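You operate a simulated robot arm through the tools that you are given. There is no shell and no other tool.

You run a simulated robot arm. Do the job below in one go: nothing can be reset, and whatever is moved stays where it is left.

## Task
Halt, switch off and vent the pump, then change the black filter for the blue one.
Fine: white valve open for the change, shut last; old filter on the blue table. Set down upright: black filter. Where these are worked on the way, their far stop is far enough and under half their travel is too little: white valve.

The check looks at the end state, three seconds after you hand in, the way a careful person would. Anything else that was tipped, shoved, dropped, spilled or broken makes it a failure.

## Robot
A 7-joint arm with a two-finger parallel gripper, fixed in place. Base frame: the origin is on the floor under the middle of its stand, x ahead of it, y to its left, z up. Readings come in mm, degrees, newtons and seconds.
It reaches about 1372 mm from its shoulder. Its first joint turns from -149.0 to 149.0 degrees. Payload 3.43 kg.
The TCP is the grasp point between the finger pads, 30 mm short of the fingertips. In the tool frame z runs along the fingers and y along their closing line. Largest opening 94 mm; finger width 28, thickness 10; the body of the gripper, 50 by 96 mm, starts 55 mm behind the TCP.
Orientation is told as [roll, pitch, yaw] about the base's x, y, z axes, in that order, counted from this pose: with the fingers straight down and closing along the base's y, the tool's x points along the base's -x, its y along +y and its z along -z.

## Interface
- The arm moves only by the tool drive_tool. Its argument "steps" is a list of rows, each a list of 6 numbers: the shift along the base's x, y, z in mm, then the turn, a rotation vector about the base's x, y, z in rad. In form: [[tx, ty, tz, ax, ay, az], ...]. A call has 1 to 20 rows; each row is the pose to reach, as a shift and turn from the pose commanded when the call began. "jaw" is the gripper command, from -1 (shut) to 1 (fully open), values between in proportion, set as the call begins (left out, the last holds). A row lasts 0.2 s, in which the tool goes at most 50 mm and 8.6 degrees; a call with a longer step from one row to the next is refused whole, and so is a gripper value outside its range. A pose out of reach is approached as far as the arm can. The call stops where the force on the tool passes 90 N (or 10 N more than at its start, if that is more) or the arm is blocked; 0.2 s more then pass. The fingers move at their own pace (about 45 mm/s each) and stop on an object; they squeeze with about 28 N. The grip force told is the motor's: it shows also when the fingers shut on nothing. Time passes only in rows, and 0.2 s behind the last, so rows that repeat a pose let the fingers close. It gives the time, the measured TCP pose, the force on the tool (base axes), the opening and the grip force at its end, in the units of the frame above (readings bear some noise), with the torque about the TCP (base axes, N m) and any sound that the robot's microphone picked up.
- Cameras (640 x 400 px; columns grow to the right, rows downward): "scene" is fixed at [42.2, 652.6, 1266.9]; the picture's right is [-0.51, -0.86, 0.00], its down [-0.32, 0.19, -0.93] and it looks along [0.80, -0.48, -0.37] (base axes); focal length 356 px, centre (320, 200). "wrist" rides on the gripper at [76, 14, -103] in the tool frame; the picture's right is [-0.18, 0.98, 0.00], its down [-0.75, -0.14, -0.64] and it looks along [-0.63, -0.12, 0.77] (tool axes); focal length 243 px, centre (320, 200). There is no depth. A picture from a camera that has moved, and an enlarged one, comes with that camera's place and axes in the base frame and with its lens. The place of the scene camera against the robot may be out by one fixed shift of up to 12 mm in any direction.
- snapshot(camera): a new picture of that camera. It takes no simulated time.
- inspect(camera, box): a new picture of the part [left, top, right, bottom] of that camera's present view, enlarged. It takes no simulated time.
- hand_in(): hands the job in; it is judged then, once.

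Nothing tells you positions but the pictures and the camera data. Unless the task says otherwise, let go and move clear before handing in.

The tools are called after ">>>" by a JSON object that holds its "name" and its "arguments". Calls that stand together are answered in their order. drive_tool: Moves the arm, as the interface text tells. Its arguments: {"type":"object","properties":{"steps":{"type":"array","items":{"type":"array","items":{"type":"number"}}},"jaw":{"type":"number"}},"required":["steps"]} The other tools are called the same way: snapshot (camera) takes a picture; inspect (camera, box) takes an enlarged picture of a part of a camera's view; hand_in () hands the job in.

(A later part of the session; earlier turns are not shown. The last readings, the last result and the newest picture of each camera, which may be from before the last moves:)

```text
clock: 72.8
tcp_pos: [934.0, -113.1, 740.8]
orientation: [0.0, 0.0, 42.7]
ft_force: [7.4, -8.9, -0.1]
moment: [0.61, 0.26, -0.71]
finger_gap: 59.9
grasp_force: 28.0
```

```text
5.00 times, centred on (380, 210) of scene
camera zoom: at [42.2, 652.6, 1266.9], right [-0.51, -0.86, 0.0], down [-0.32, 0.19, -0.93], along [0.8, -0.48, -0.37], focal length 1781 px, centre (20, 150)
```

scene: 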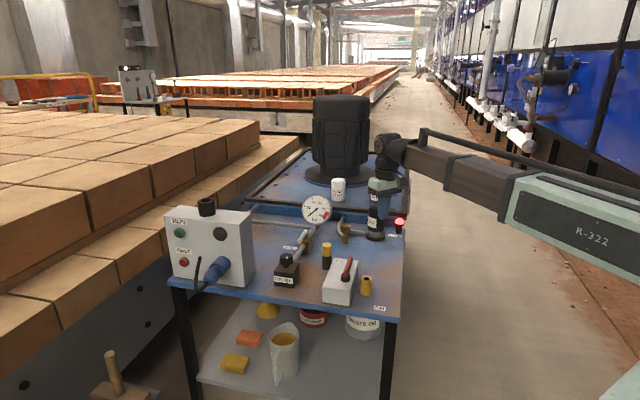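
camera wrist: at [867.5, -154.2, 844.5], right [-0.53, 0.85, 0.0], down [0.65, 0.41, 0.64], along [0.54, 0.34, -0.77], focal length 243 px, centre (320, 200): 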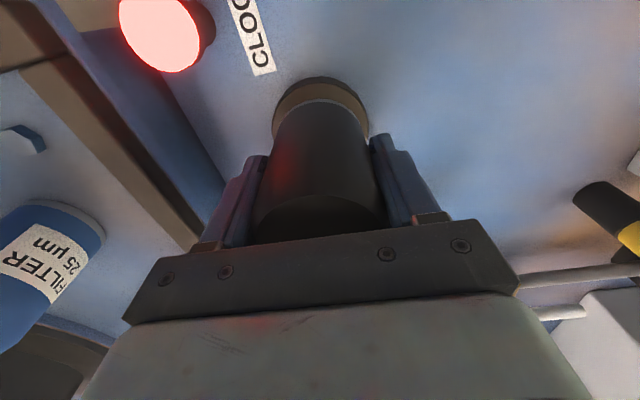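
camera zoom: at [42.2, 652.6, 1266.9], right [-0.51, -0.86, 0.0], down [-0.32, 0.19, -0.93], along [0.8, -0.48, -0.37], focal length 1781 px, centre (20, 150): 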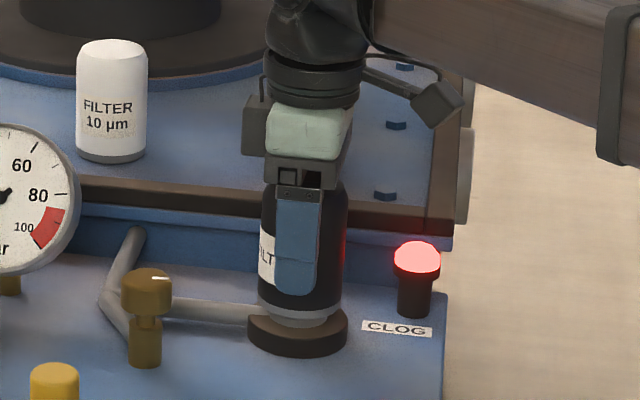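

The filter's label didn't move with the gripper this time: I slipped around it (0.7 Nm), so it is against something. I'll release and take the low angled view again to see how it sits.

>>> {"name": "drive_tool", "arguments": {"steps": [[0, 0, 0, 0, 0, 0], [0, 0, 0, 0, 0, 0], [0, 0, 0, 0, 0, 0], [0, 0, 40, 0, 0, 0], [0, 0, 80, 0, 0, 0], [0, 0, 110, 0, 0, 0]], "jaw": 1}}

>>> {"name": "drive_tool", "arguments": {"steps": [[-10, 8, 0, 0, 0, -0.14], [-25, 20, 0, 0, 0, -0.28], [-42, 34, 0, 0, 0, -0.42], [-60, 50, 0, 0, 0, -0.56], [-76, 63, 0, 0, 0, -0.7], [-90, 74, 0, 0, 0, -0.84], [-100, 83, 0, 0, 0, -0.98], [-108, 89, 0, 0, 0, -1.12], [-113, 93, 0, 0, 0, -1.26], [-113, 93, 0, 0, 0, -1.4], [-113, 93, 0, 0, 0, -1.53]]}}

>>> {"name": "drive_tool", "arguments": {"steps": [[0, 0, -14, -0.062, -0.062, 0], [0, 0, -28, -0.124, -0.123, 0], [0, 0, -42, -0.185, -0.185, 0], [0, 0, -56, -0.247, -0.246, 0], [0, 0, -72, -0.309, -0.308, 0]]}}

>>> {"name": "snapshot", "arguments": {"camera": "wrist"}}

>>> {"name": "inspect", "arguments": {"camera": "wrist", "box": [250, 120, 390, 220]}}

>>> {"name": "inspect", "arguments": {"camera": "scene", "box": [330, 170, 430, 250]}}

```text
clock: 74.2
tcp_pos: [931.1, -113.1, 853.4]
orientation: [-0.1, 0.0, 42.6]
ft_force: [-0.2, 0.2, 0.1]
moment: [-0.02, -0.03, 0.0]
finger_gap: 93.9
grasp_force: 0.0
```

```text
clock: 76.6
tcp_pos: [821.8, -20.4, 851.0]
orientation: [0.0, 0.0, -45.2]
ft_force: [-0.5, -0.7, -0.2]
moment: [0.0, 0.03, -0.03]
finger_gap: 94.0
grasp_force: 0.0
```

```text
clock: 77.8
tcp_pos: [818.9, -20.1, 778.8]
orientation: [0.0, -25.1, -45.0]
ft_force: [0.4, 0.4, 0.6]
moment: [-0.03, 0.01, 0.01]
finger_gap: 94.1
grasp_force: 0.1
```

```text
taken
camera wrist: at [750.8, 70.1, 840.5], right [0.81, 0.58, 0.08], down [0.19, -0.39, 0.9], along [0.55, -0.72, -0.43], focal length 243 px, centre (320, 200)
```

wrist: 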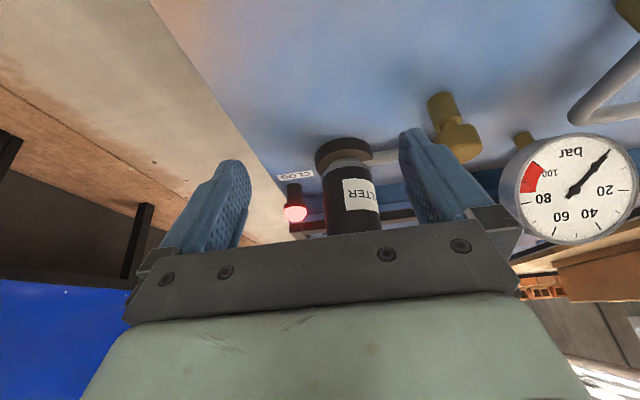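

```text
4.00 times, centred on (320, 170) of wrist
camera zoom: at [750.8, 70.1, 840.5], right [0.81, 0.58, 0.08], down [0.19, -0.39, 0.9], along [0.55, -0.72, -0.43], focal length 970 px, centre (320, 320)
```

zoom: 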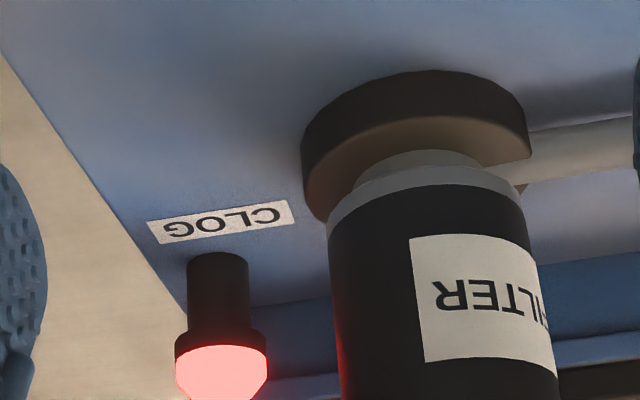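

```text
5.00 times, centred on (380, 210) of scene
camera zoom: at [42.2, 652.6, 1266.9], right [-0.51, -0.86, 0.0], down [-0.32, 0.19, -0.93], along [0.8, -0.48, -0.37], focal length 1781 px, centre (20, 150)
```

zoom: 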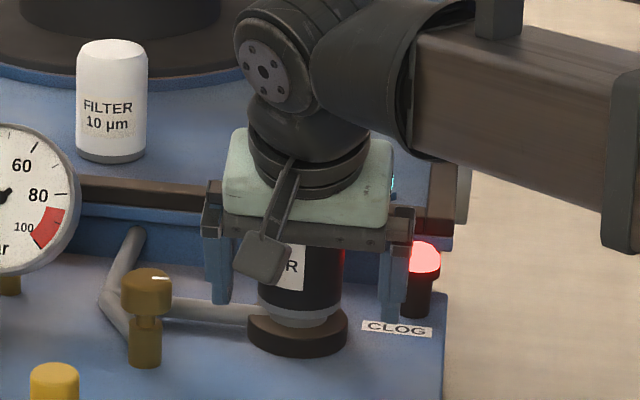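

It stands upright, slightly raised, label still turned −46°. I'll re-grip without turning and lift very slowly to see the force profile.

>>> {"name": "drive_tool", "arguments": {"steps": [[0, 0, 20, 0.062, 0.062, 0], [0, 0, 45, 0.124, 0.123, 0], [10, -8, 70, 0.185, 0.185, 0], [35, -28, 91, 0.247, 0.246, 0], [62, -50, 91, 0.309, 0.308, 0], [88, -71, 91, 0.309, 0.308, 0], [114, -92.5, 91, 0.309, 0.308, 0], [114, -92.5, 60, 0.309, 0.308, 0], [114, -92.5, 25, 0.309, 0.308, 0], [114, -92.5, -10, 0.309, 0.308, 0], [114, -92.5, -40, 0.309, 0.308, 0]]}}

>>> {"name": "snapshot", "arguments": {"camera": "wrist"}}

```text
clock: 80.2
tcp_pos: [933.1, -112.2, 739.2]
orientation: [0.0, 0.0, -45.1]
ft_force: [0.6, 0.7, -0.6]
moment: [-0.04, 0.02, 0.01]
finger_gap: 94.0
grasp_force: 0.0
```

```text
taken
camera wrist: at [890.3, -47.8, 842.4], right [0.83, 0.56, 0.0], down [0.43, -0.63, 0.64], along [0.36, -0.53, -0.77], focal length 243 px, centre (320, 200)
```

wrist: 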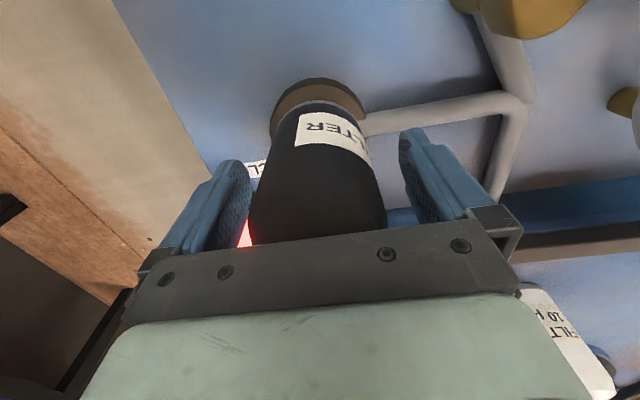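

>>> {"name": "drive_tool", "arguments": {"steps": [[0, 0, 0, 0, 0, 0], [0, 0, 0, 0, 0, 0], [0, 0, 0, 0, 0, 0], [0, 0, 0, 0, 0, 0], [0, 0, 0, 0, 0, 0]], "jaw": -1}}

>>> {"name": "drive_tool", "arguments": {"steps": [[0, 0, 1, 0, 0, 0], [0, 0, 1, 0, 0, 0]]}}

>>> {"name": "drive_tool", "arguments": {"steps": [[0, 0, 1, 0, 0, 0], [0, 0, 1, 0, 0, 0]]}}

>>> {"name": "drive_tool", "arguments": {"steps": [[0, 0, 1, 0, 0, 0], [0, 0, 1, 0, 0, 0]]}}

>>> {"name": "inspect", "arguments": {"camera": "scene", "box": [330, 170, 430, 250]}}

```text
clock: 81.4
tcp_pos: [933.9, -112.8, 739.3]
orientation: [-0.2, 0.0, -44.9]
ft_force: [-6.5, -7.5, 0.4]
moment: [0.09, -0.05, 0.02]
finger_gap: 59.6
grasp_force: 28.3
```

```text
clock: 82.0
tcp_pos: [933.8, -113.8, 740.3]
orientation: [0.0, -0.1, -45.0]
ft_force: [-9.1, -8.2, -4.3]
moment: [-0.1, -0.31, -0.04]
finger_gap: 59.5
grasp_force: 28.2
```

```text
clock: 82.6
tcp_pos: [934.5, -111.6, 740.9]
orientation: [-0.2, 0.1, -44.9]
ft_force: [-12.4, -9.6, -16.0]
moment: [0.17, -0.59, -0.08]
finger_gap: 59.3
grasp_force: 28.2
```

```text
clock: 83.2
tcp_pos: [932.9, -113.9, 740.8]
orientation: [-0.1, 0.1, -45.1]
ft_force: [-16.6, -12.0, -22.6]
moment: [0.45, -0.43, -0.22]
finger_gap: 59.5
grasp_force: 28.3
```

```text
5.00 times, centred on (380, 210) of scene
camera zoom: at [42.2, 652.6, 1266.9], right [-0.51, -0.86, 0.0], down [-0.32, 0.19, -0.93], along [0.8, -0.48, -0.37], focal length 1781 px, centre (20, 150)
```

zoom: 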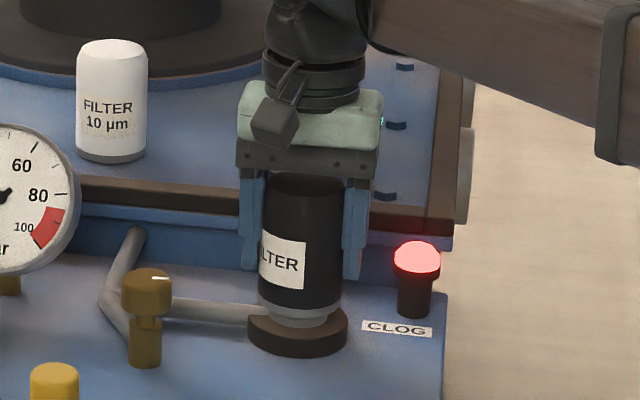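

It is locked vertically again, so it seems to have re-caught on the thread start. I'll take the load off and probe a small clockwise turn to learn whether it is threaded or jammed.

>>> {"name": "drive_tool", "arguments": {"steps": [[-0.7, -0.5, -1.2, 0, 0, 0], [-1.3, -1.0, -2.4, 0, 0, 0], [-1.3, -1.0, -2.4, 0, 0, 0]]}}

>>> {"name": "drive_tool", "arguments": {"steps": [[0, 0, 0, 0, 0, -0.07], [0, 0, 0, 0, 0, -0.14], [0, 0, 0, 0, 0, -0.21], [0, 0, 0, 0, 0, -0.28]]}}

>>> {"name": "snapshot", "arguments": {"camera": "wrist"}}

>>> {"name": "inspect", "arguments": {"camera": "scene", "box": [330, 170, 430, 250]}}

```text
clock: 84.0
tcp_pos: [933.5, -112.8, 740.9]
orientation: [0.0, -0.1, -45.1]
ft_force: [-1.7, -3.3, -0.8]
moment: [0.01, 0.47, -0.24]
finger_gap: 59.3
grasp_force: 28.1
```

```text
clock: 85.0
tcp_pos: [933.2, -112.7, 740.5]
orientation: [0.0, -0.1, -61.1]
ft_force: [10.2, 1.7, 3.5]
moment: [-0.04, -0.09, -0.01]
finger_gap: 58.9
grasp_force: 28.0
```

```text
taken
camera wrist: at [909.1, -39.2, 843.3], right [0.95, 0.31, 0.0], down [0.24, -0.73, 0.64], along [0.2, -0.61, -0.77], focal length 243 px, centre (320, 200)
```

wrist: 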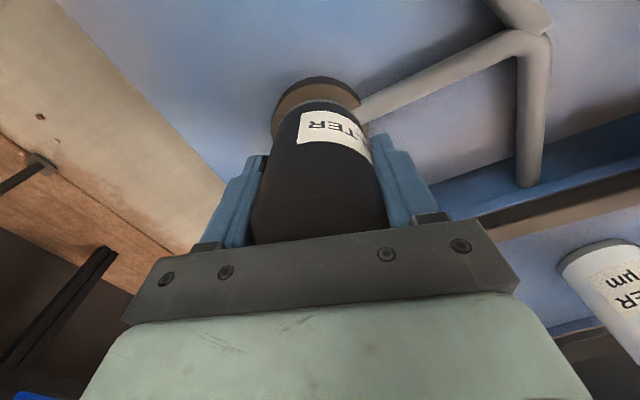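

```text
5.00 times, centred on (380, 210) of scene
camera zoom: at [42.2, 652.6, 1266.9], right [-0.51, -0.86, 0.0], down [-0.32, 0.19, -0.93], along [0.8, -0.48, -0.37], focal length 1781 px, centre (20, 150)
```

zoom: 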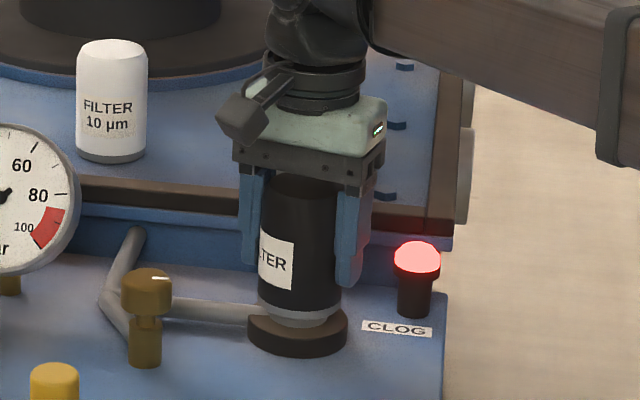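

It follows clockwise freely, so it is on the thread. I'll turn back counter-clockwise in small steps to see exactly where it resists.

>>> {"name": "drive_tool", "arguments": {"steps": [[-0.6, 0, 0, 0, 0, 0.07], [-0.6, 0, 0, 0, 0, 0.14], [-0.6, 0, 0, 0, 0, 0.21], [-0.6, 0, 0, 0, 0, 0.28]]}}

>>> {"name": "drive_tool", "arguments": {"steps": [[0, 0, 0, 0, 0, 0.05], [0, 0, 0, 0, 0, 0.1]]}}

>>> {"name": "drive_tool", "arguments": {"steps": [[0, 0, 0, 0, 0, 0.05], [0, 0, 0, 0, 0, 0.1]]}}

>>> {"name": "snapshot", "arguments": {"camera": "wrist"}}

>>> {"name": "inspect", "arguments": {"camera": "scene", "box": [330, 170, 430, 250]}}

```text
clock: 86.0
tcp_pos: [931.3, -113.2, 739.9]
orientation: [0.1, 0.0, -45.1]
ft_force: [13.2, 2.2, 0.1]
moment: [0.07, -0.6, -0.03]
finger_gap: 59.2
grasp_force: 28.1
```

```text
clock: 86.6
tcp_pos: [931.6, -113.2, 738.7]
orientation: [0.0, 0.1, -39.2]
ft_force: [9.8, 2.3, -2.7]
moment: [0.06, -0.43, -0.05]
finger_gap: 59.3
grasp_force: 28.1
```

```text
clock: 87.2
tcp_pos: [932.1, -113.1, 739.4]
orientation: [0.0, 0.1, -33.5]
ft_force: [6.0, -1.1, 0.8]
moment: [0.01, -0.29, -0.07]
finger_gap: 59.7
grasp_force: 28.4
```

```text
taken
camera wrist: at [876.2, -59.2, 843.1], right [0.7, 0.72, 0.0], down [0.55, -0.53, 0.64], along [0.46, -0.45, -0.77], focal length 243 px, centre (320, 200)
```

wrist: 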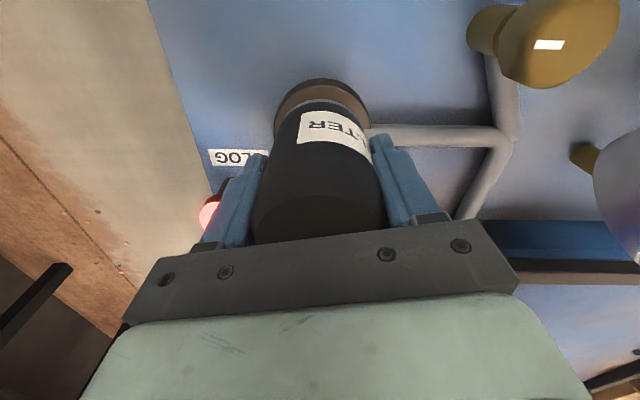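

```text
5.00 times, centred on (380, 210) of scene
camera zoom: at [42.2, 652.6, 1266.9], right [-0.51, -0.86, 0.0], down [-0.32, 0.19, -0.93], along [0.8, -0.48, -0.37], focal length 1781 px, centre (20, 150)
```

zoom: 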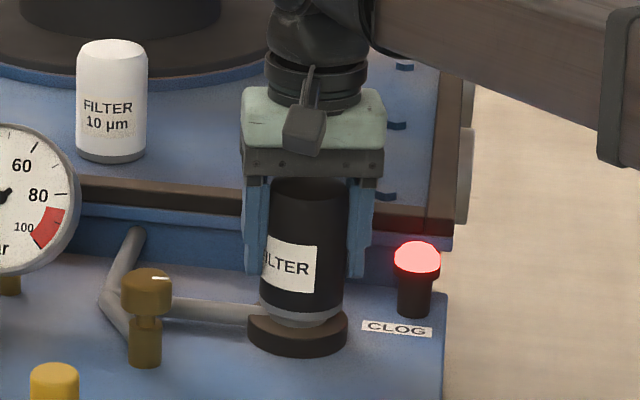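

Now it follows counter-clockwise with almost no torque; the earlier stall came from axial preload. I'll keep unscrewing while letting z follow the thread.

>>> {"name": "drive_tool", "arguments": {"steps": [[-0.4, 0, 0.08, 0, 0, 0.13], [-0.4, 0, 0.16, 0, 0, 0.26], [-0.4, 0, 0.24, 0, 0, 0.39], [-0.4, 0, 0.33, 0, 0, 0.52], [-0.4, 0, 0.41, 0, 0, 0.65]]}}

>>> {"name": "inspect", "arguments": {"camera": "scene", "box": [330, 170, 430, 250]}}

>>> {"name": "snapshot", "arguments": {"camera": "wrist"}}

```text
clock: 88.4
tcp_pos: [930.8, -113.3, 740.2]
orientation: [0.0, 0.1, 3.8]
ft_force: [7.8, -1.0, -0.9]
moment: [-0.03, -0.31, 0.0]
finger_gap: 59.4
grasp_force: 28.6
```

```text
5.00 times, centred on (380, 210) of scene
camera zoom: at [42.2, 652.6, 1266.9], right [-0.51, -0.86, 0.0], down [-0.32, 0.19, -0.93], along [0.8, -0.48, -0.37], focal length 1781 px, centre (20, 150)
```

zoom: 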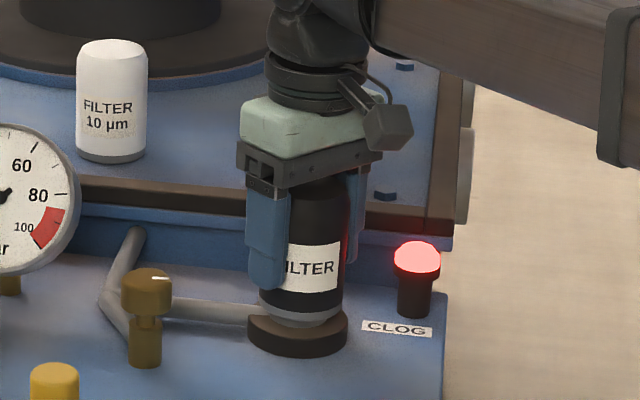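

```text
taken
camera wrist: at [854.7, -103.7, 843.3], right [0.12, 0.99, 0.0], down [0.76, -0.09, 0.64], along [0.64, -0.08, -0.77], focal length 243 px, centre (320, 200)
```

wrist: 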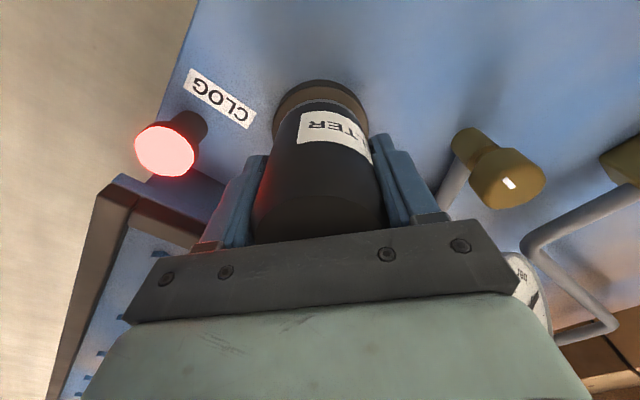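

>>> {"name": "drive_tool", "arguments": {"steps": [[0.4, 0, 0.08, 0, 0, 0.13], [0.8, 0, 0.17, 0, 0, 0.27], [0.8, 0, 0.26, 0, 0, 0.41], [0.8, 0, 0.35, 0, 0, 0.55], [0.8, 0, 0.44, 0, 0, 0.69], [0.8, 0, 0.53, 0, 0, 0.83], [0.8, 0, 0.62, 0, 0, 0.97], [0.8, 0, 0.71, 0, 0, 1.11]]}}

>>> {"name": "inspect", "arguments": {"camera": "scene", "box": [330, 170, 430, 250]}}

>>> {"name": "snapshot", "arguments": {"camera": "wrist"}}

```text
clock: 90.2
tcp_pos: [931.6, -113.1, 740.0]
orientation: [0.1, 0.0, 67.4]
ft_force: [0.5, 0.8, -0.2]
moment: [0.03, 0.04, -0.01]
finger_gap: 59.5
grasp_force: 28.2
```

```text
5.00 times, centred on (380, 210) of scene
camera zoom: at [42.2, 652.6, 1266.9], right [-0.51, -0.86, 0.0], down [-0.32, 0.19, -0.93], along [0.8, -0.48, -0.37], focal length 1781 px, centre (20, 150)
```

zoom: 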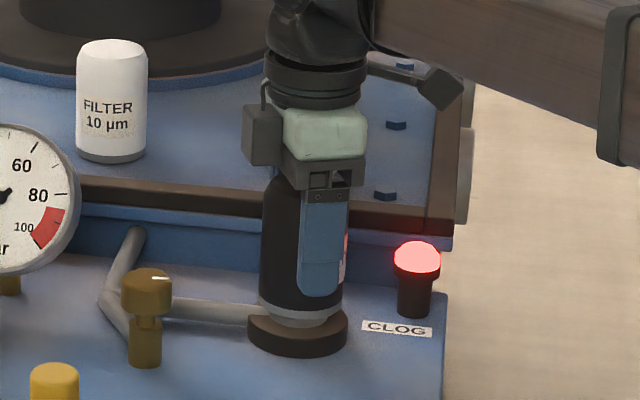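

```text
taken
camera wrist: at [889.9, -177.8, 844.2], right [-0.84, 0.55, 0.0], down [0.42, 0.64, 0.64], along [0.35, 0.54, -0.77], focal length 243 px, centre (320, 200)
```

wrist: 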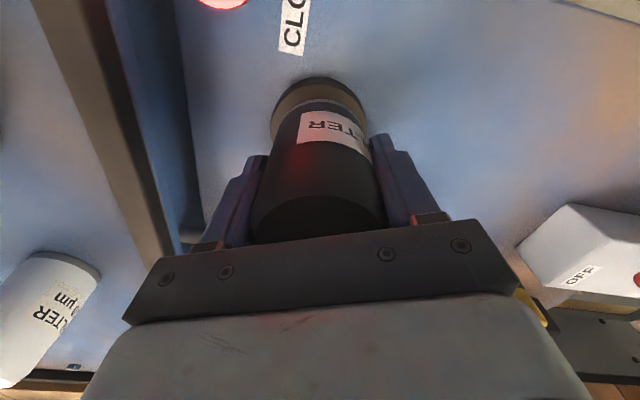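

All forces are about zero. I'll lift in small steps and watch the load and the filter.

>>> {"name": "drive_tool", "arguments": {"steps": [[0, 0, 1, 0, 0, 0], [0, 0, 2, 0, 0, 0], [0, 0, 2, 0, 0, 0]]}}

>>> {"name": "drive_tool", "arguments": {"steps": [[0, 0, 1, 0, 0, 0], [0, 0, 2, 0, 0, 0], [0, 0, 2, 0, 0, 0]]}}

>>> {"name": "inspect", "arguments": {"camera": "scene", "box": [330, 170, 430, 250]}}

```text
clock: 91.0
tcp_pos: [931.7, -113.7, 743.3]
orientation: [0.1, -0.1, 67.3]
ft_force: [0.1, -0.1, -2.1]
moment: [0.0, -0.02, 0.01]
finger_gap: 59.2
grasp_force: 27.9
```

```text
clock: 91.8
tcp_pos: [931.4, -113.2, 744.7]
orientation: [0.0, 0.0, 67.3]
ft_force: [-0.3, 0.0, -3.7]
moment: [-0.01, 0.0, 0.01]
finger_gap: 59.4
grasp_force: 28.5
```

```text
5.00 times, centred on (380, 210) of scene
camera zoom: at [42.2, 652.6, 1266.9], right [-0.51, -0.86, 0.0], down [-0.32, 0.19, -0.93], along [0.8, -0.48, -0.37], focal length 1781 px, centre (20, 150)
```

zoom: 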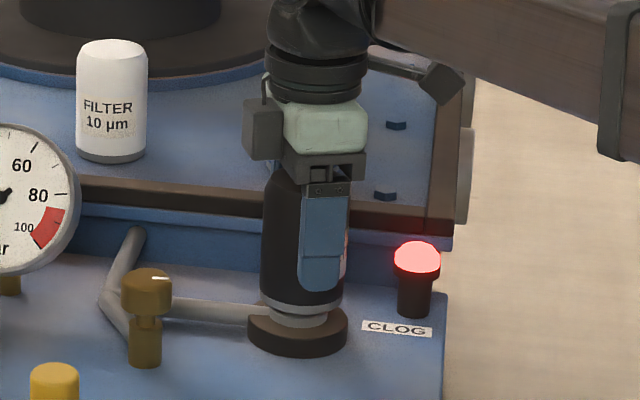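

It carries a steady 3.7 N, just its weight, and the grey collar is lifting off. I'll continue slowly, checking for any catch.

>>> {"name": "drive_tool", "arguments": {"steps": [[0, 0, 1, 0, 0, 0], [0, 0, 2, 0, 0, 0], [0, 0, 3, 0, 0, 0], [0, 0, 4, 0, 0, 0]]}}

>>> {"name": "drive_tool", "arguments": {"steps": [[0, 0, 1, 0, 0, 0], [0, 0, 2, 0, 0, 0], [0, 0, 3, 0, 0, 0], [0, 0, 4, 0, 0, 0]]}}

>>> {"name": "inspect", "arguments": {"camera": "scene", "box": [330, 170, 430, 250]}}

```text
clock: 92.8
tcp_pos: [932.2, -112.5, 749.2]
orientation: [0.0, 0.0, 67.3]
ft_force: [-0.3, 0.1, -3.9]
moment: [0.01, 0.01, 0.0]
finger_gap: 59.3
grasp_force: 28.1
```

```text
clock: 93.8
tcp_pos: [932.2, -113.1, 753.7]
orientation: [0.1, 0.0, 67.4]
ft_force: [-1.1, 1.0, -2.8]
moment: [-0.04, 0.01, 0.02]
finger_gap: 59.3
grasp_force: 28.4
```

```text
5.00 times, centred on (380, 210) of scene
camera zoom: at [42.2, 652.6, 1266.9], right [-0.51, -0.86, 0.0], down [-0.32, 0.19, -0.93], along [0.8, -0.48, -0.37], focal length 1781 px, centre (20, 150)
```

zoom: 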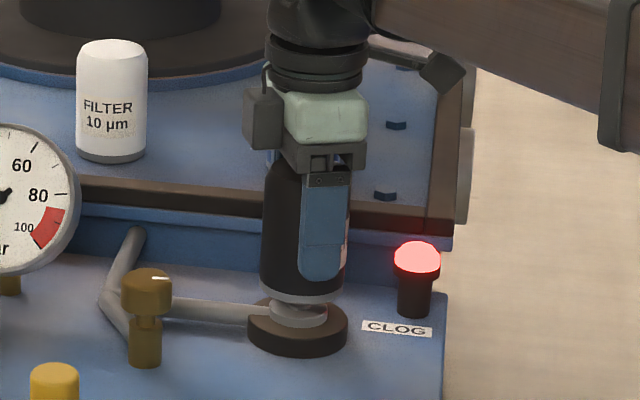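

Rising cleanly, with the nipple visible beneath. I'll keep lifting gently.

>>> {"name": "drive_tool", "arguments": {"steps": [[0, 0, 2, 0, 0, 0], [0, 0, 4, 0, 0, 0], [0, 0, 6, 0, 0, 0], [0, 0, 8, 0, 0, 0]]}}

>>> {"name": "drive_tool", "arguments": {"steps": [[0, 0, 2, 0, 0, 0], [0, 0, 4, 0, 0, 0], [0, 0, 6, 0, 0, 0], [0, 0, 8, 0, 0, 0]]}}

>>> {"name": "inspect", "arguments": {"camera": "scene", "box": [330, 170, 430, 250]}}

```text
clock: 94.8
tcp_pos: [932.7, -114.5, 760.6]
orientation: [0.0, 0.0, 67.4]
ft_force: [-0.1, 0.5, -2.9]
moment: [0.05, 0.03, 0.01]
finger_gap: 59.3
grasp_force: 27.6
```

```text
clock: 95.8
tcp_pos: [932.9, -112.9, 769.6]
orientation: [0.1, 0.0, 67.2]
ft_force: [0.1, 0.3, -2.6]
moment: [0.01, 0.0, 0.02]
finger_gap: 59.3
grasp_force: 28.2
```

```text
5.00 times, centred on (380, 210) of scene
camera zoom: at [42.2, 652.6, 1266.9], right [-0.51, -0.86, 0.0], down [-0.32, 0.19, -0.93], along [0.8, -0.48, -0.37], focal length 1781 px, centre (20, 150)
```

zoom: 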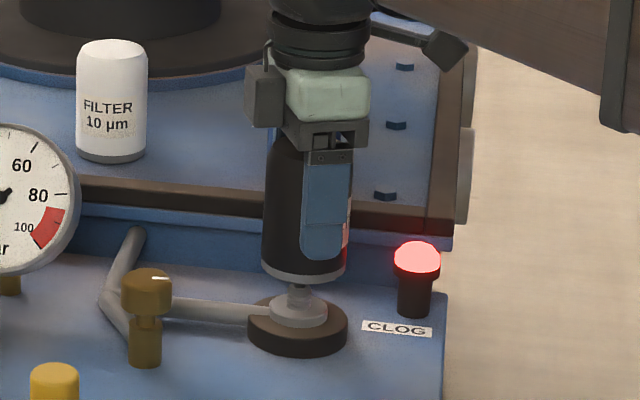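

The thin stud is now visible between filter and seat. I'll continue up until the filter clears it.

>>> {"name": "drive_tool", "arguments": {"steps": [[0, 0, 3, 0, 0, 0], [0, 0, 6, 0, 0, 0], [0, 0, 9, 0, 0, 0], [0, 0, 12, 0, 0, 0]]}}

>>> {"name": "drive_tool", "arguments": {"steps": [[0, 0, 4, 0, 0, 0], [0, 0, 8, 0, 0, 0], [0, 0, 12, 0, 0, 0], [0, 0, 16, 0, 0, 0]]}}

>>> {"name": "inspect", "arguments": {"camera": "scene", "box": [330, 160, 430, 240]}}

```text
clock: 96.8
tcp_pos: [932.6, -113.1, 780.6]
orientation: [0.0, 0.0, 67.3]
ft_force: [1.0, 0.2, -2.8]
moment: [-0.04, 0.02, 0.01]
finger_gap: 59.4
grasp_force: 28.1
```

```text
clock: 97.8
tcp_pos: [931.3, -113.9, 797.3]
orientation: [0.1, 0.0, 67.4]
ft_force: [0.3, -0.6, -3.8]
moment: [-0.01, 0.01, -0.01]
finger_gap: 59.2
grasp_force: 28.0
```

```text
5.00 times, centred on (380, 200) of scene
camera zoom: at [42.2, 652.6, 1266.9], right [-0.51, -0.86, 0.0], down [-0.32, 0.19, -0.93], along [0.8, -0.48, -0.37], focal length 1781 px, centre (20, 200)
```

zoom: 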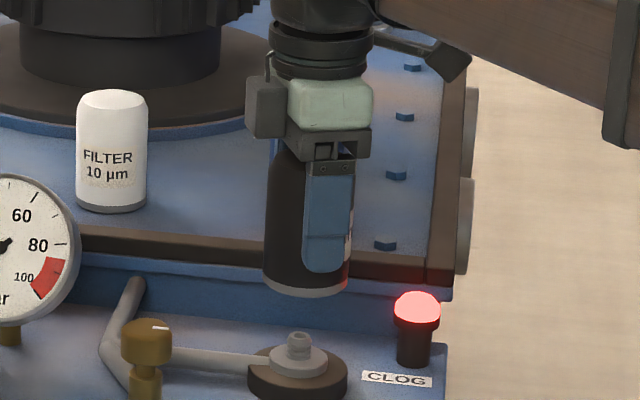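

The filter is fully off its stud and firmly held. I'll carry it, upright and gently, over the empty part of the table.

>>> {"name": "drive_tool", "arguments": {"steps": [[0, 0, 10, 0, 0, 0], [0, 0, 22, 0, 0, 0], [0, 0, 33, 0, 0, 0], [-10, 7, 35, 0, 0, 0], [-28, 19, 35, 0, 0, 0], [-48, 32, 35, 0, 0, 0], [-68, 46, 35, 0, 0, 0], [-88, 59, 35, 0, 0, 0], [-106, 71, 35, 0, 0, 0], [-119, 80, 35, 0, 0, 0], [-125, 84, 35, 0, 0, 0], [-125, 84, 35, 0, 0, 0]]}}

>>> {"name": "snapshot", "arguments": {"camera": "wrist"}}

>>> {"name": "inspect", "arguments": {"camera": "scene", "box": [290, 150, 450, 270]}}

```text
clock: 100.4
tcp_pos: [807.3, -27.5, 832.2]
orientation: [0.0, -0.1, 67.2]
ft_force: [0.6, 0.2, -3.3]
moment: [-0.01, 0.01, -0.01]
finger_gap: 59.1
grasp_force: 28.1
```

```text
taken
camera wrist: at [764.7, -93.5, 935.3], right [-0.84, 0.55, 0.0], down [0.42, 0.64, 0.64], along [0.35, 0.54, -0.77], focal length 243 px, centre (320, 200)
```

wrist: 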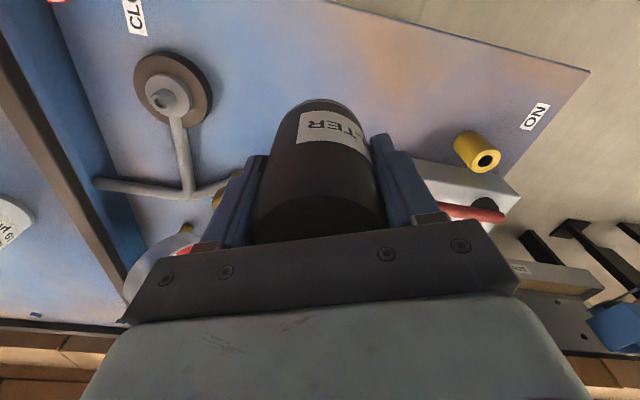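

```text
3.33 times, centred on (370, 210) of scene
camera zoom: at [42.2, 652.6, 1266.9], right [-0.51, -0.86, 0.0], down [-0.32, 0.19, -0.93], along [0.8, -0.48, -0.37], focal length 1187 px, centre (153, 167)
```

zoom: 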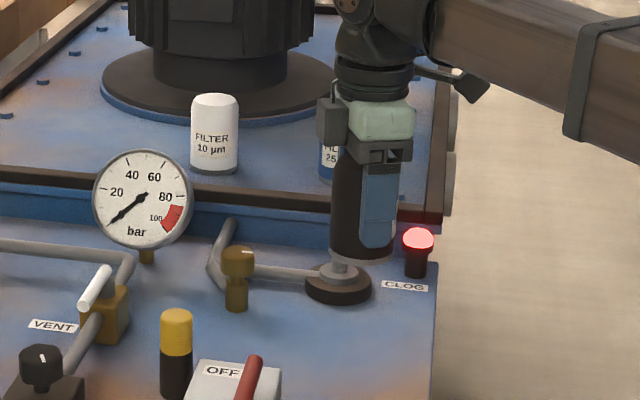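

The filter is held upright above clear table. I'll lower most of the way, then feel for the surface.

>>> {"name": "drive_tool", "arguments": {"steps": [[0, 0, -25, 0, 0, 0], [0, 0, -50, 0, 0, 0], [0, 0, -75, 0, 0, 0], [0, 0, -95, 0, 0, 0], [0, 0, -110, 0, 0, 0], [0, 0, -110, 0, 0, 0]]}}

>>> {"name": "inspect", "arguments": {"camera": "scene", "box": [320, 190, 440, 280]}}

>>> {"name": "snapshot", "arguments": {"camera": "wrist"}}

```text
clock: 101.8
tcp_pos: [807.8, -29.3, 723.1]
orientation: [0.0, 0.0, 67.3]
ft_force: [0.1, -0.4, -3.2]
moment: [0.0, 0.0, 0.0]
finger_gap: 59.0
grasp_force: 27.7
```

```text
4.44 times, centred on (380, 235) of scene
camera zoom: at [42.2, 652.6, 1266.9], right [-0.51, -0.86, 0.0], down [-0.32, 0.19, -0.93], along [0.8, -0.48, -0.37], focal length 1583 px, centre (53, 44)
```

zoom: 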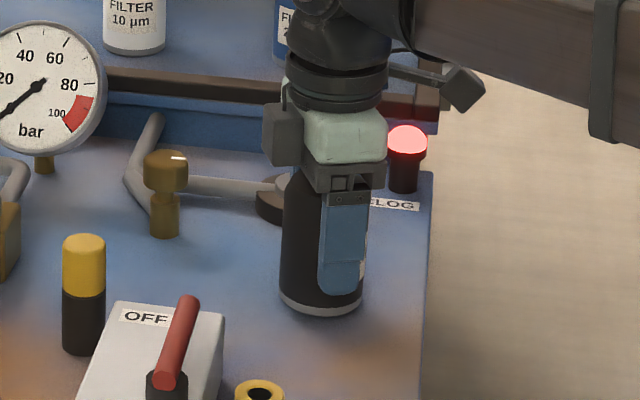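

```text
taken
camera wrist: at [765.0, -93.7, 825.6], right [-0.84, 0.55, 0.0], down [0.42, 0.64, 0.64], along [0.35, 0.54, -0.77], focal length 243 px, centre (320, 200)
```

wrist: 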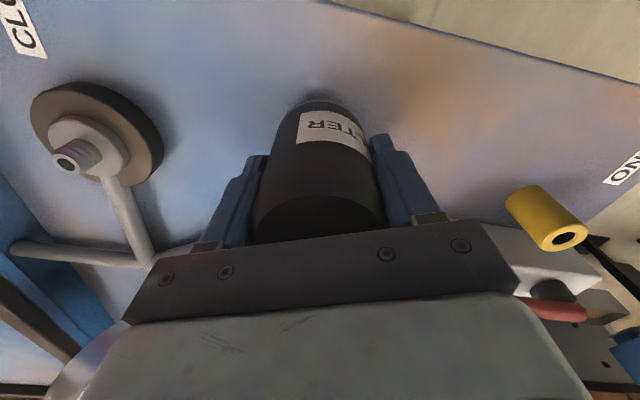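

>>> {"name": "drive_tool", "arguments": {"steps": [[0, 0, -2, 0, 0, 0], [0, 0, -4, 0, 0, 0], [0, 0, -6, 0, 0, 0]]}}

>>> {"name": "drive_tool", "arguments": {"steps": [[0, 0, -1.5, 0, 0, 0], [0, 0, -3, 0, 0, 0]]}}

>>> {"name": "drive_tool", "arguments": {"steps": [[0, 0, -1, 0, 0, 0], [0, 0, -2, 0, 0, 0]]}}

```text
clock: 102.6
tcp_pos: [807.9, -30.4, 715.7]
orientation: [0.0, -0.1, 67.3]
ft_force: [1.0, 1.1, -4.8]
moment: [0.01, 0.01, 0.04]
finger_gap: 59.2
grasp_force: 28.3
```

```text
clock: 103.2
tcp_pos: [807.0, -29.4, 714.1]
orientation: [0.0, 0.0, 67.3]
ft_force: [-0.3, 0.6, 6.2]
moment: [-0.18, 0.26, -0.02]
finger_gap: 59.3
grasp_force: 28.2
```

```text
clock: 103.8
tcp_pos: [806.3, -29.0, 712.9]
orientation: [-0.1, -0.1, 67.3]
ft_force: [2.0, 0.5, 26.5]
moment: [0.12, 0.12, -0.2]
finger_gap: 59.4
grasp_force: 27.9
```

It has touched the table. I'll ease the pressure off, then open the jaws gradually.

>>> {"name": "drive_tool", "arguments": {"steps": [[0, 0, 1, 0, 0, 0], [0, 0, 2.2, 0, 0, 0], [0, 0, 2.2, 0, 0, 0]]}}

>>> {"name": "drive_tool", "arguments": {"steps": [[0, 0, 0, 0, 0, 0], [0, 0, 0, 0, 0, 0], [0, 0, 0, 0, 0, 0]], "jaw": 0.5}}

>>> {"name": "drive_tool", "arguments": {"steps": [[0, 0, 0, 0, 0, 0], [0, 0, 0, 0, 0, 0], [0, 0, 15, 0, 0, 0], [0, 0, 40, 0, 0, 0], [0, 0, 75, 0, 0, 0], [0, 0, 110, 0, 0, 0]], "jaw": 1}}

>>> {"name": "snapshot", "arguments": {"camera": "wrist"}}

>>> {"name": "inspect", "arguments": {"camera": "scene", "box": [310, 150, 450, 280]}}

```text
clock: 104.6
tcp_pos: [806.9, -30.3, 713.1]
orientation: [0.1, 0.1, 67.2]
ft_force: [0.1, 0.7, -2.7]
moment: [-0.02, -0.01, 0.03]
finger_gap: 59.1
grasp_force: 28.1
```

```text
clock: 105.4
tcp_pos: [806.1, -30.0, 715.0]
orientation: [-0.1, 0.0, 67.4]
ft_force: [0.5, 0.1, 0.0]
moment: [0.01, 0.03, -0.03]
finger_gap: 70.1
grasp_force: 0.0
```

```text
clock: 106.8
tcp_pos: [807.2, -30.5, 822.6]
orientation: [0.1, -0.1, 67.3]
ft_force: [0.5, -1.0, -0.3]
moment: [0.0, -0.02, 0.0]
finger_gap: 94.1
grasp_force: 0.1
```

```text
taken
camera wrist: at [764.6, -94.2, 926.6], right [-0.84, 0.55, 0.0], down [0.42, 0.64, 0.64], along [0.35, 0.54, -0.77], focal length 243 px, centre (320, 200)
```

wrist: 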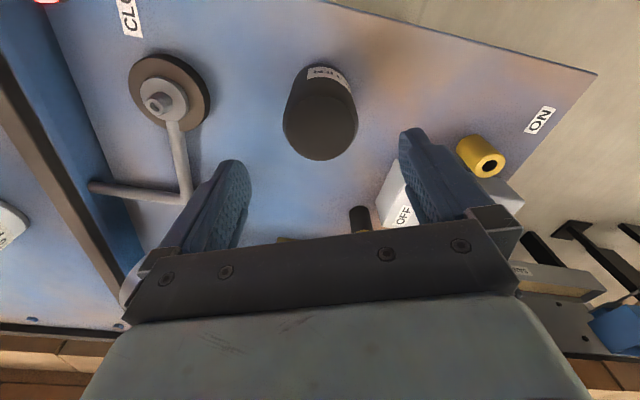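

```text
3.08 times, centred on (380, 215) of scene
camera zoom: at [42.2, 652.6, 1266.9], right [-0.51, -0.86, 0.0], down [-0.32, 0.19, -0.93], along [0.8, -0.48, -0.37], focal length 1096 px, centre (135, 154)
```

zoom: 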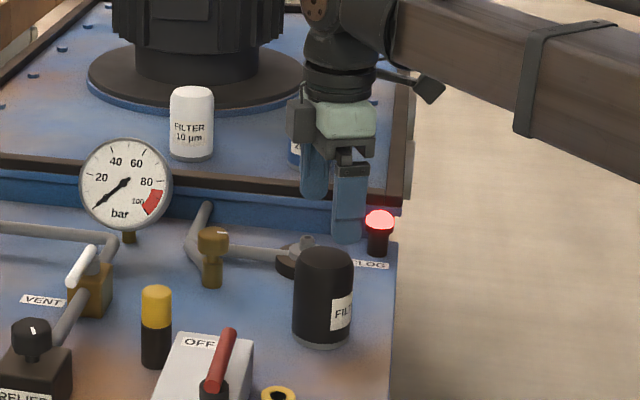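

The old filter stands upright on the table. Next I'll rise and move over the blue 25 µm filter on the rear plate to locate it.

>>> {"name": "drive_tool", "arguments": {"steps": [[0, 0, 35, 0, 0, 0], [0, 0, 70, 0, 0, -0.14], [0, 0, 98, 0, 0, -0.28], [20, -15, 98, 0, 0, -0.42], [45, -34, 98, 0, 0, -0.56], [70, -53, 98, 0, 0, -0.7], [95, -72, 98, 0, 0, -0.84], [120, -91, 98, 0, 0, -0.98], [145, -109, 98, 0, 0, -1.12], [170, -128, 98, 0, 0, -1.26], [195, -147, 98, 0, 0, -1.4], [220, -166, 98, 0, 0, -1.54], [245, -185, 98, 0, 0, -1.68], [265, -200, 98, 0, 0, -1.82], [265, -200, 98, 0, 0, -1.96]]}}

>>> {"name": "snapshot", "arguments": {"camera": "wrist"}}

>>> {"name": "snapshot", "arguments": {"camera": "scene"}}

```text
clock: 110.0
tcp_pos: [1073.0, -229.6, 920.9]
orientation: [0.0, 0.0, -45.2]
ft_force: [0.0, 0.5, 0.4]
moment: [0.03, -0.01, -0.01]
finger_gap: 93.8
grasp_force: 0.0
```

```text
taken
camera wrist: at [1028.5, -165.3, 1024.3], right [0.83, 0.56, 0.0], down [0.43, -0.63, 0.64], along [0.36, -0.53, -0.77], focal length 243 px, centre (320, 200)
```

wrist: 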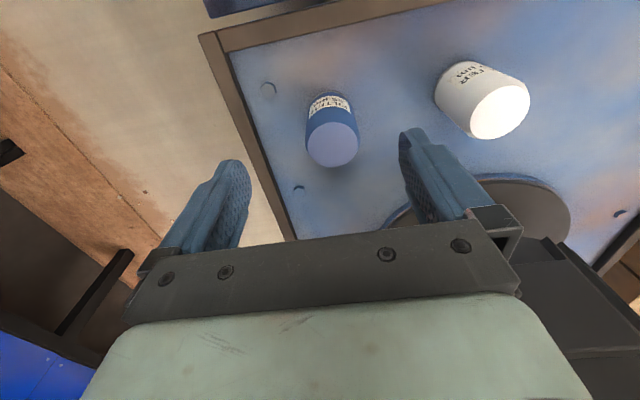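

```text
taken
```

scene: 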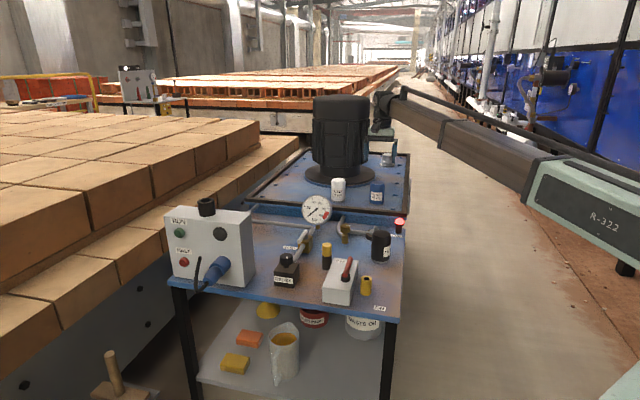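

>>> {"name": "inspect", "arguments": {"camera": "wrist", "box": [260, 70, 400, 180]}}

>>> {"name": "inspect", "arguments": {"camera": "scene", "box": [330, 165, 410, 225]}}

```text
3.64 times, centred on (330, 125) of wrist
camera zoom: at [1028.5, -165.3, 1024.3], right [0.83, 0.56, 0.0], down [0.43, -0.63, 0.64], along [0.36, -0.53, -0.77], focal length 882 px, centre (284, 473)
```

zoom: 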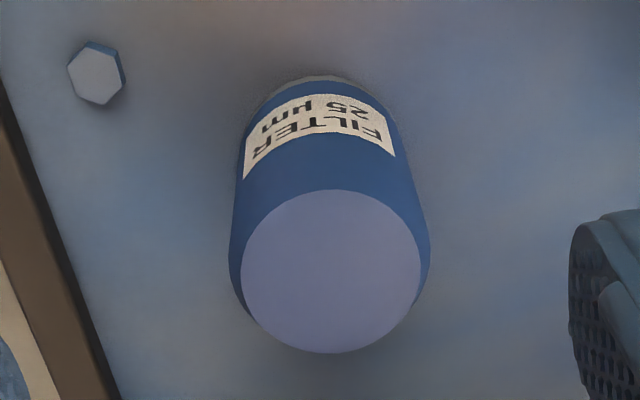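

```text
6.67 times, centred on (370, 195) of scene
camera zoom: at [42.2, 652.6, 1266.9], right [-0.51, -0.86, 0.0], down [-0.32, 0.19, -0.93], along [0.8, -0.48, -0.37], focal length 2374 px, centre (-13, 233)
```

zoom: 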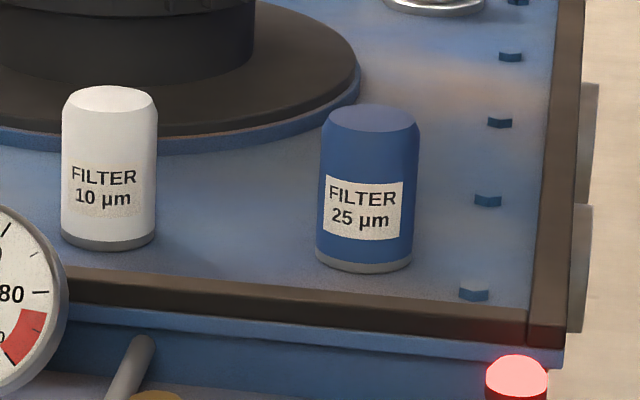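

I'll take a second view from the side to triangulate the blue filter's position accurately.

>>> {"name": "drive_tool", "arguments": {"steps": [[-32, -31, 0, 0, 0, 0], [-64, -63, 0, 0, 0, 0], [-64, -63, 0, 0, 0, 0], [-64, -63, 0, 0, 0, 0], [-64, -63, 0, 0, 0, 0]], "jaw": -1}}

>>> {"name": "inspect", "arguments": {"camera": "wrist", "box": [360, 70, 500, 180]}}

>>> {"name": "snapshot", "arguments": {"camera": "wrist"}}

```text
clock: 111.2
tcp_pos: [1007.6, -293.2, 920.9]
orientation: [0.0, -0.1, -45.0]
ft_force: [0.7, -1.0, 0.4]
moment: [-0.01, 0.02, -0.03]
finger_gap: 0.2
grasp_force: 10.0
```

```text
3.64 times, centred on (430, 125) of wrist
camera zoom: at [964.1, -228.6, 1024.5], right [0.83, 0.56, 0.0], down [0.43, -0.63, 0.64], along [0.36, -0.53, -0.77], focal length 882 px, centre (-80, 473)
```

zoom: 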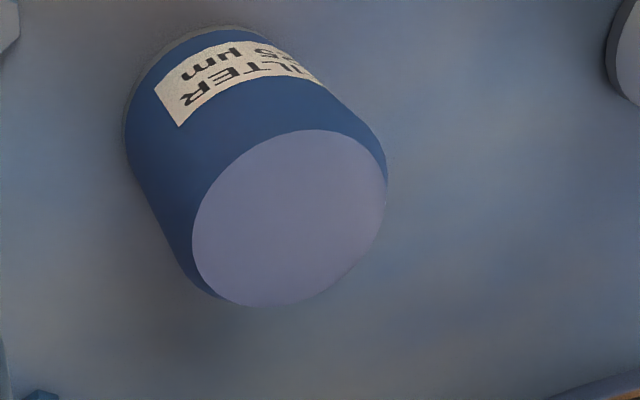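

```text
taken
camera wrist: at [964.1, -228.6, 1024.5], right [0.83, 0.56, 0.0], down [0.43, -0.63, 0.64], along [0.36, -0.53, -0.77], focal length 243 px, centre (320, 200)
```

wrist: 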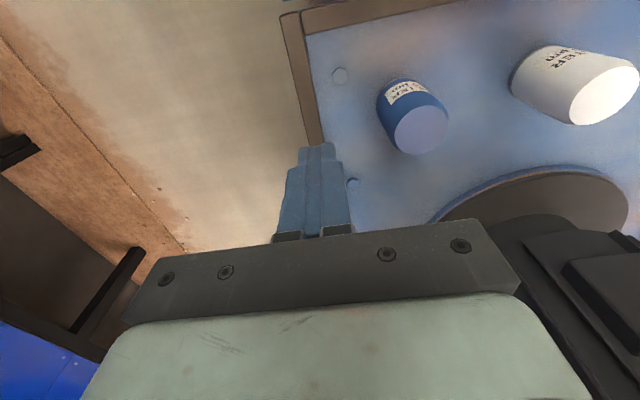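

The blue filter's top centre is at (1106.7, −255.7, 792.5). I'll move above it, open, and turn to yaw 44° for a first centring squeeze across the depth direction.

>>> {"name": "drive_tool", "arguments": {"steps": [[10, 4, 0, 0, 0, 0.142], [20, 8, 0, 0, 0, 0.284], [30, 11, 0, 0, 0, 0.426], [40, 15, 0, 0, 0, 0.568], [50, 19, 0, 0, 0, 0.71], [60, 23, -5, 0, 0, 0.852], [70, 26, -10, 0, 0, 0.994], [80, 30, -15, 0, 0, 1.136], [90, 34, -20, 0, 0, 1.278], [95, 36, -25, 0, 0, 1.42], [98.5, 37.3, -30, 0, 0, 1.553]], "jaw": 1}}

>>> {"name": "snapshot", "arguments": {"camera": "wrist"}}

>>> {"name": "inspect", "arguments": {"camera": "scene", "box": [310, 120, 430, 220]}}

```text
clock: 113.6
tcp_pos: [1106.7, -254.9, 889.8]
orientation: [0.0, 0.0, 44.1]
ft_force: [-0.2, 0.9, -0.2]
moment: [0.0, 0.01, 0.0]
finger_gap: 93.8
grasp_force: 0.1
```

```text
taken
camera wrist: at [1042.0, -297.5, 994.0], right [-0.55, 0.83, 0.0], down [0.64, 0.42, 0.64], along [0.54, 0.35, -0.77], focal length 243 px, centre (320, 200)
```

wrist: 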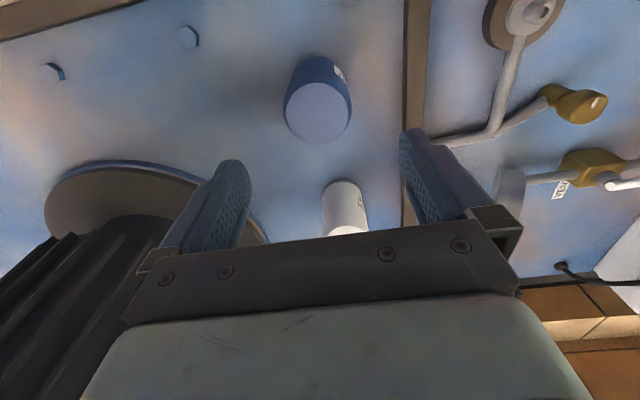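

```text
4.00 times, centred on (370, 170) of scene
camera zoom: at [42.2, 652.6, 1266.9], right [-0.51, -0.86, 0.0], down [-0.32, 0.19, -0.93], along [0.8, -0.48, -0.37], focal length 1425 px, centre (120, 320)
```

zoom: 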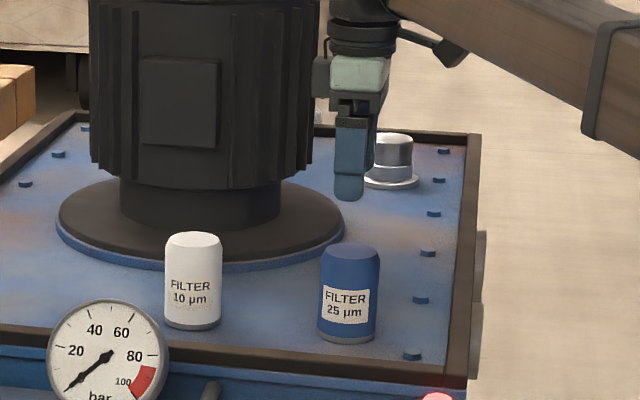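

The prediction matches the view. I'll lower around the blue filter and squeeze once to centre it.

>>> {"name": "drive_tool", "arguments": {"steps": [[0, 0, -35, 0, 0, 0], [0, 0, -70, 0, 0, 0], [0, 0, -100, 0, 0, 0], [0, 0, -125, 0, 0, 0], [0, 0, -140, 0, 0, 0]]}}

>>> {"name": "snapshot", "arguments": {"camera": "wrist"}}

>>> {"name": "drive_tool", "arguments": {"steps": [[0, 0, 0, 0, 0, 0], [0, 0, 0, 0, 0, 0], [0, 0, 0, 0, 0, 0], [0, 0, 0, 0, 0, 0], [0, 0, 0, 0, 0, 0]], "jaw": -1}}

>>> {"name": "snapshot", "arguments": {"camera": "wrist"}}

```text
clock: 114.8
tcp_pos: [1108.2, -254.3, 750.3]
orientation: [0.0, 0.0, 44.1]
ft_force: [0.0, -0.5, -0.1]
moment: [0.02, 0.0, 0.03]
finger_gap: 93.9
grasp_force: 0.0
```

```text
taken
camera wrist: at [1042.1, -297.3, 853.9], right [-0.55, 0.84, 0.0], down [0.64, 0.42, 0.64], along [0.54, 0.35, -0.77], focal length 243 px, centre (320, 200)
```

wrist: 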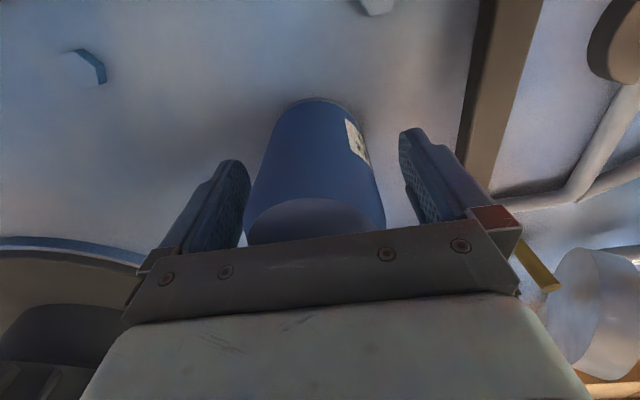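

```text
clock: 116.0
tcp_pos: [1106.1, -255.0, 751.5]
orientation: [0.0, 0.0, 43.9]
ft_force: [-1.3, -0.6, -0.2]
moment: [0.0, -0.04, -0.02]
finger_gap: 59.2
grasp_force: 28.6
```

```text
taken
camera wrist: at [1042.1, -297.3, 854.3], right [-0.55, 0.84, 0.0], down [0.64, 0.42, 0.64], along [0.54, 0.35, -0.77], focal length 243 px, centre (320, 200)
```

wrist: 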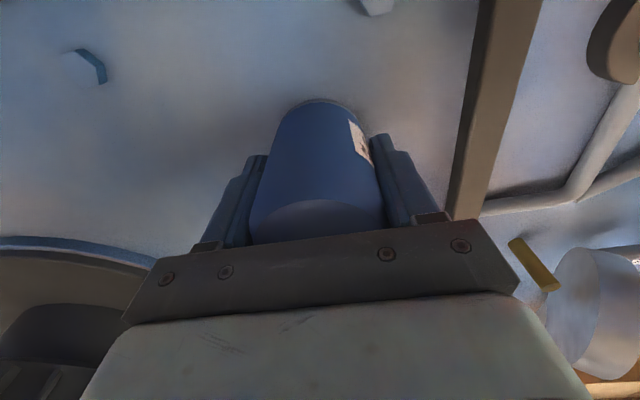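

Centred one way. Now I'll open, turn to yaw 134° and grip it for the carry, which leaves nearly a full turn of clockwise range.

>>> {"name": "drive_tool", "arguments": {"steps": [[0, 0, 0, 0, 0, 0], [0, 0, 0, 0, 0, 0], [0, 0, 0, 0, 0, 0], [0, 0, 0, 0, 0, 0.142], [0, 0, 0, 0, 0, 0.284], [0, 0, 0, 0, 0, 0.426], [0, 0, 0, 0, 0, 0.568], [0, 0, 0, 0, 0, 0.71], [0, 0, 0, 0, 0, 0.852], [0, 0, 0, 0, 0, 0.994], [0, 0, 0, 0, 0, 1.136], [0, 0, 0, 0, 0, 1.278], [0, 0, 0, 0, 0, 1.42], [0, 0, 0, 0, 0, 1.562]], "jaw": 1}}

>>> {"name": "drive_tool", "arguments": {"steps": [[0, 0, 0, 0, 0, 0], [0, 0, 0, 0, 0, 0], [0, 0, 0, 0, 0, 0], [0, 0, 0, 0, 0, 0], [0, 0, 0, 0, 0, 0]], "jaw": -1}}

>>> {"name": "snapshot", "arguments": {"camera": "wrist"}}

>>> {"name": "inspect", "arguments": {"camera": "scene", "box": [310, 140, 430, 230]}}

```text
clock: 119.0
tcp_pos: [1106.3, -255.0, 752.3]
orientation: [0.0, 0.0, 133.6]
ft_force: [0.0, 0.3, 0.1]
moment: [-0.01, -0.02, -0.03]
finger_gap: 94.1
grasp_force: 0.0
```

```text
clock: 120.2
tcp_pos: [1106.7, -254.7, 751.4]
orientation: [0.0, 0.0, 133.6]
ft_force: [-1.1, -0.3, -0.3]
moment: [-0.06, 0.03, 0.04]
finger_gap: 59.5
grasp_force: 28.3
```

```text
taken
camera wrist: at [1148.7, -320.0, 854.6], right [-0.84, -0.54, 0.0], down [-0.42, 0.64, 0.64], along [-0.35, 0.54, -0.77], focal length 243 px, centre (320, 200)
```

wrist: 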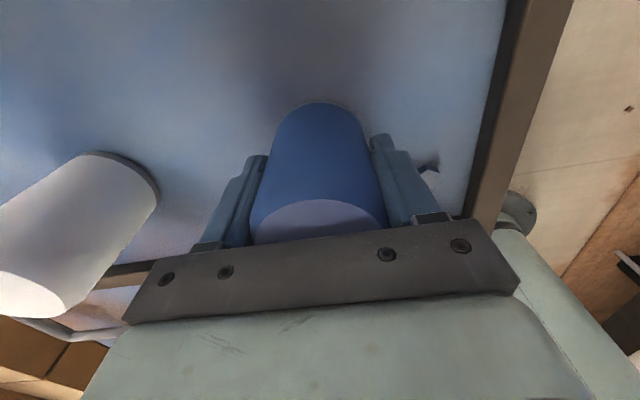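

```text
4.44 times, centred on (370, 185) of scene
camera zoom: at [42.2, 652.6, 1266.9], right [-0.51, -0.86, 0.0], down [-0.32, 0.19, -0.93], along [0.8, -0.48, -0.37], focal length 1583 px, centre (98, 267)
```

zoom: 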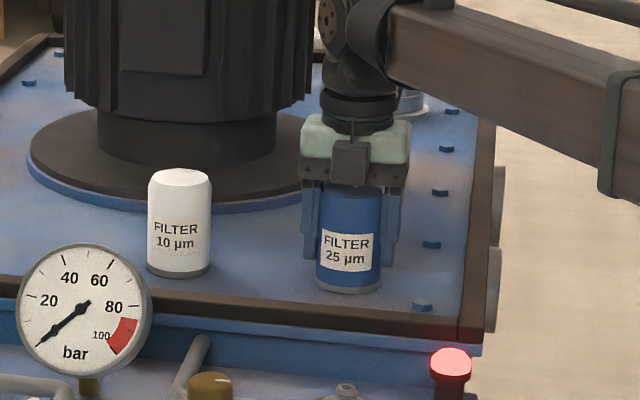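

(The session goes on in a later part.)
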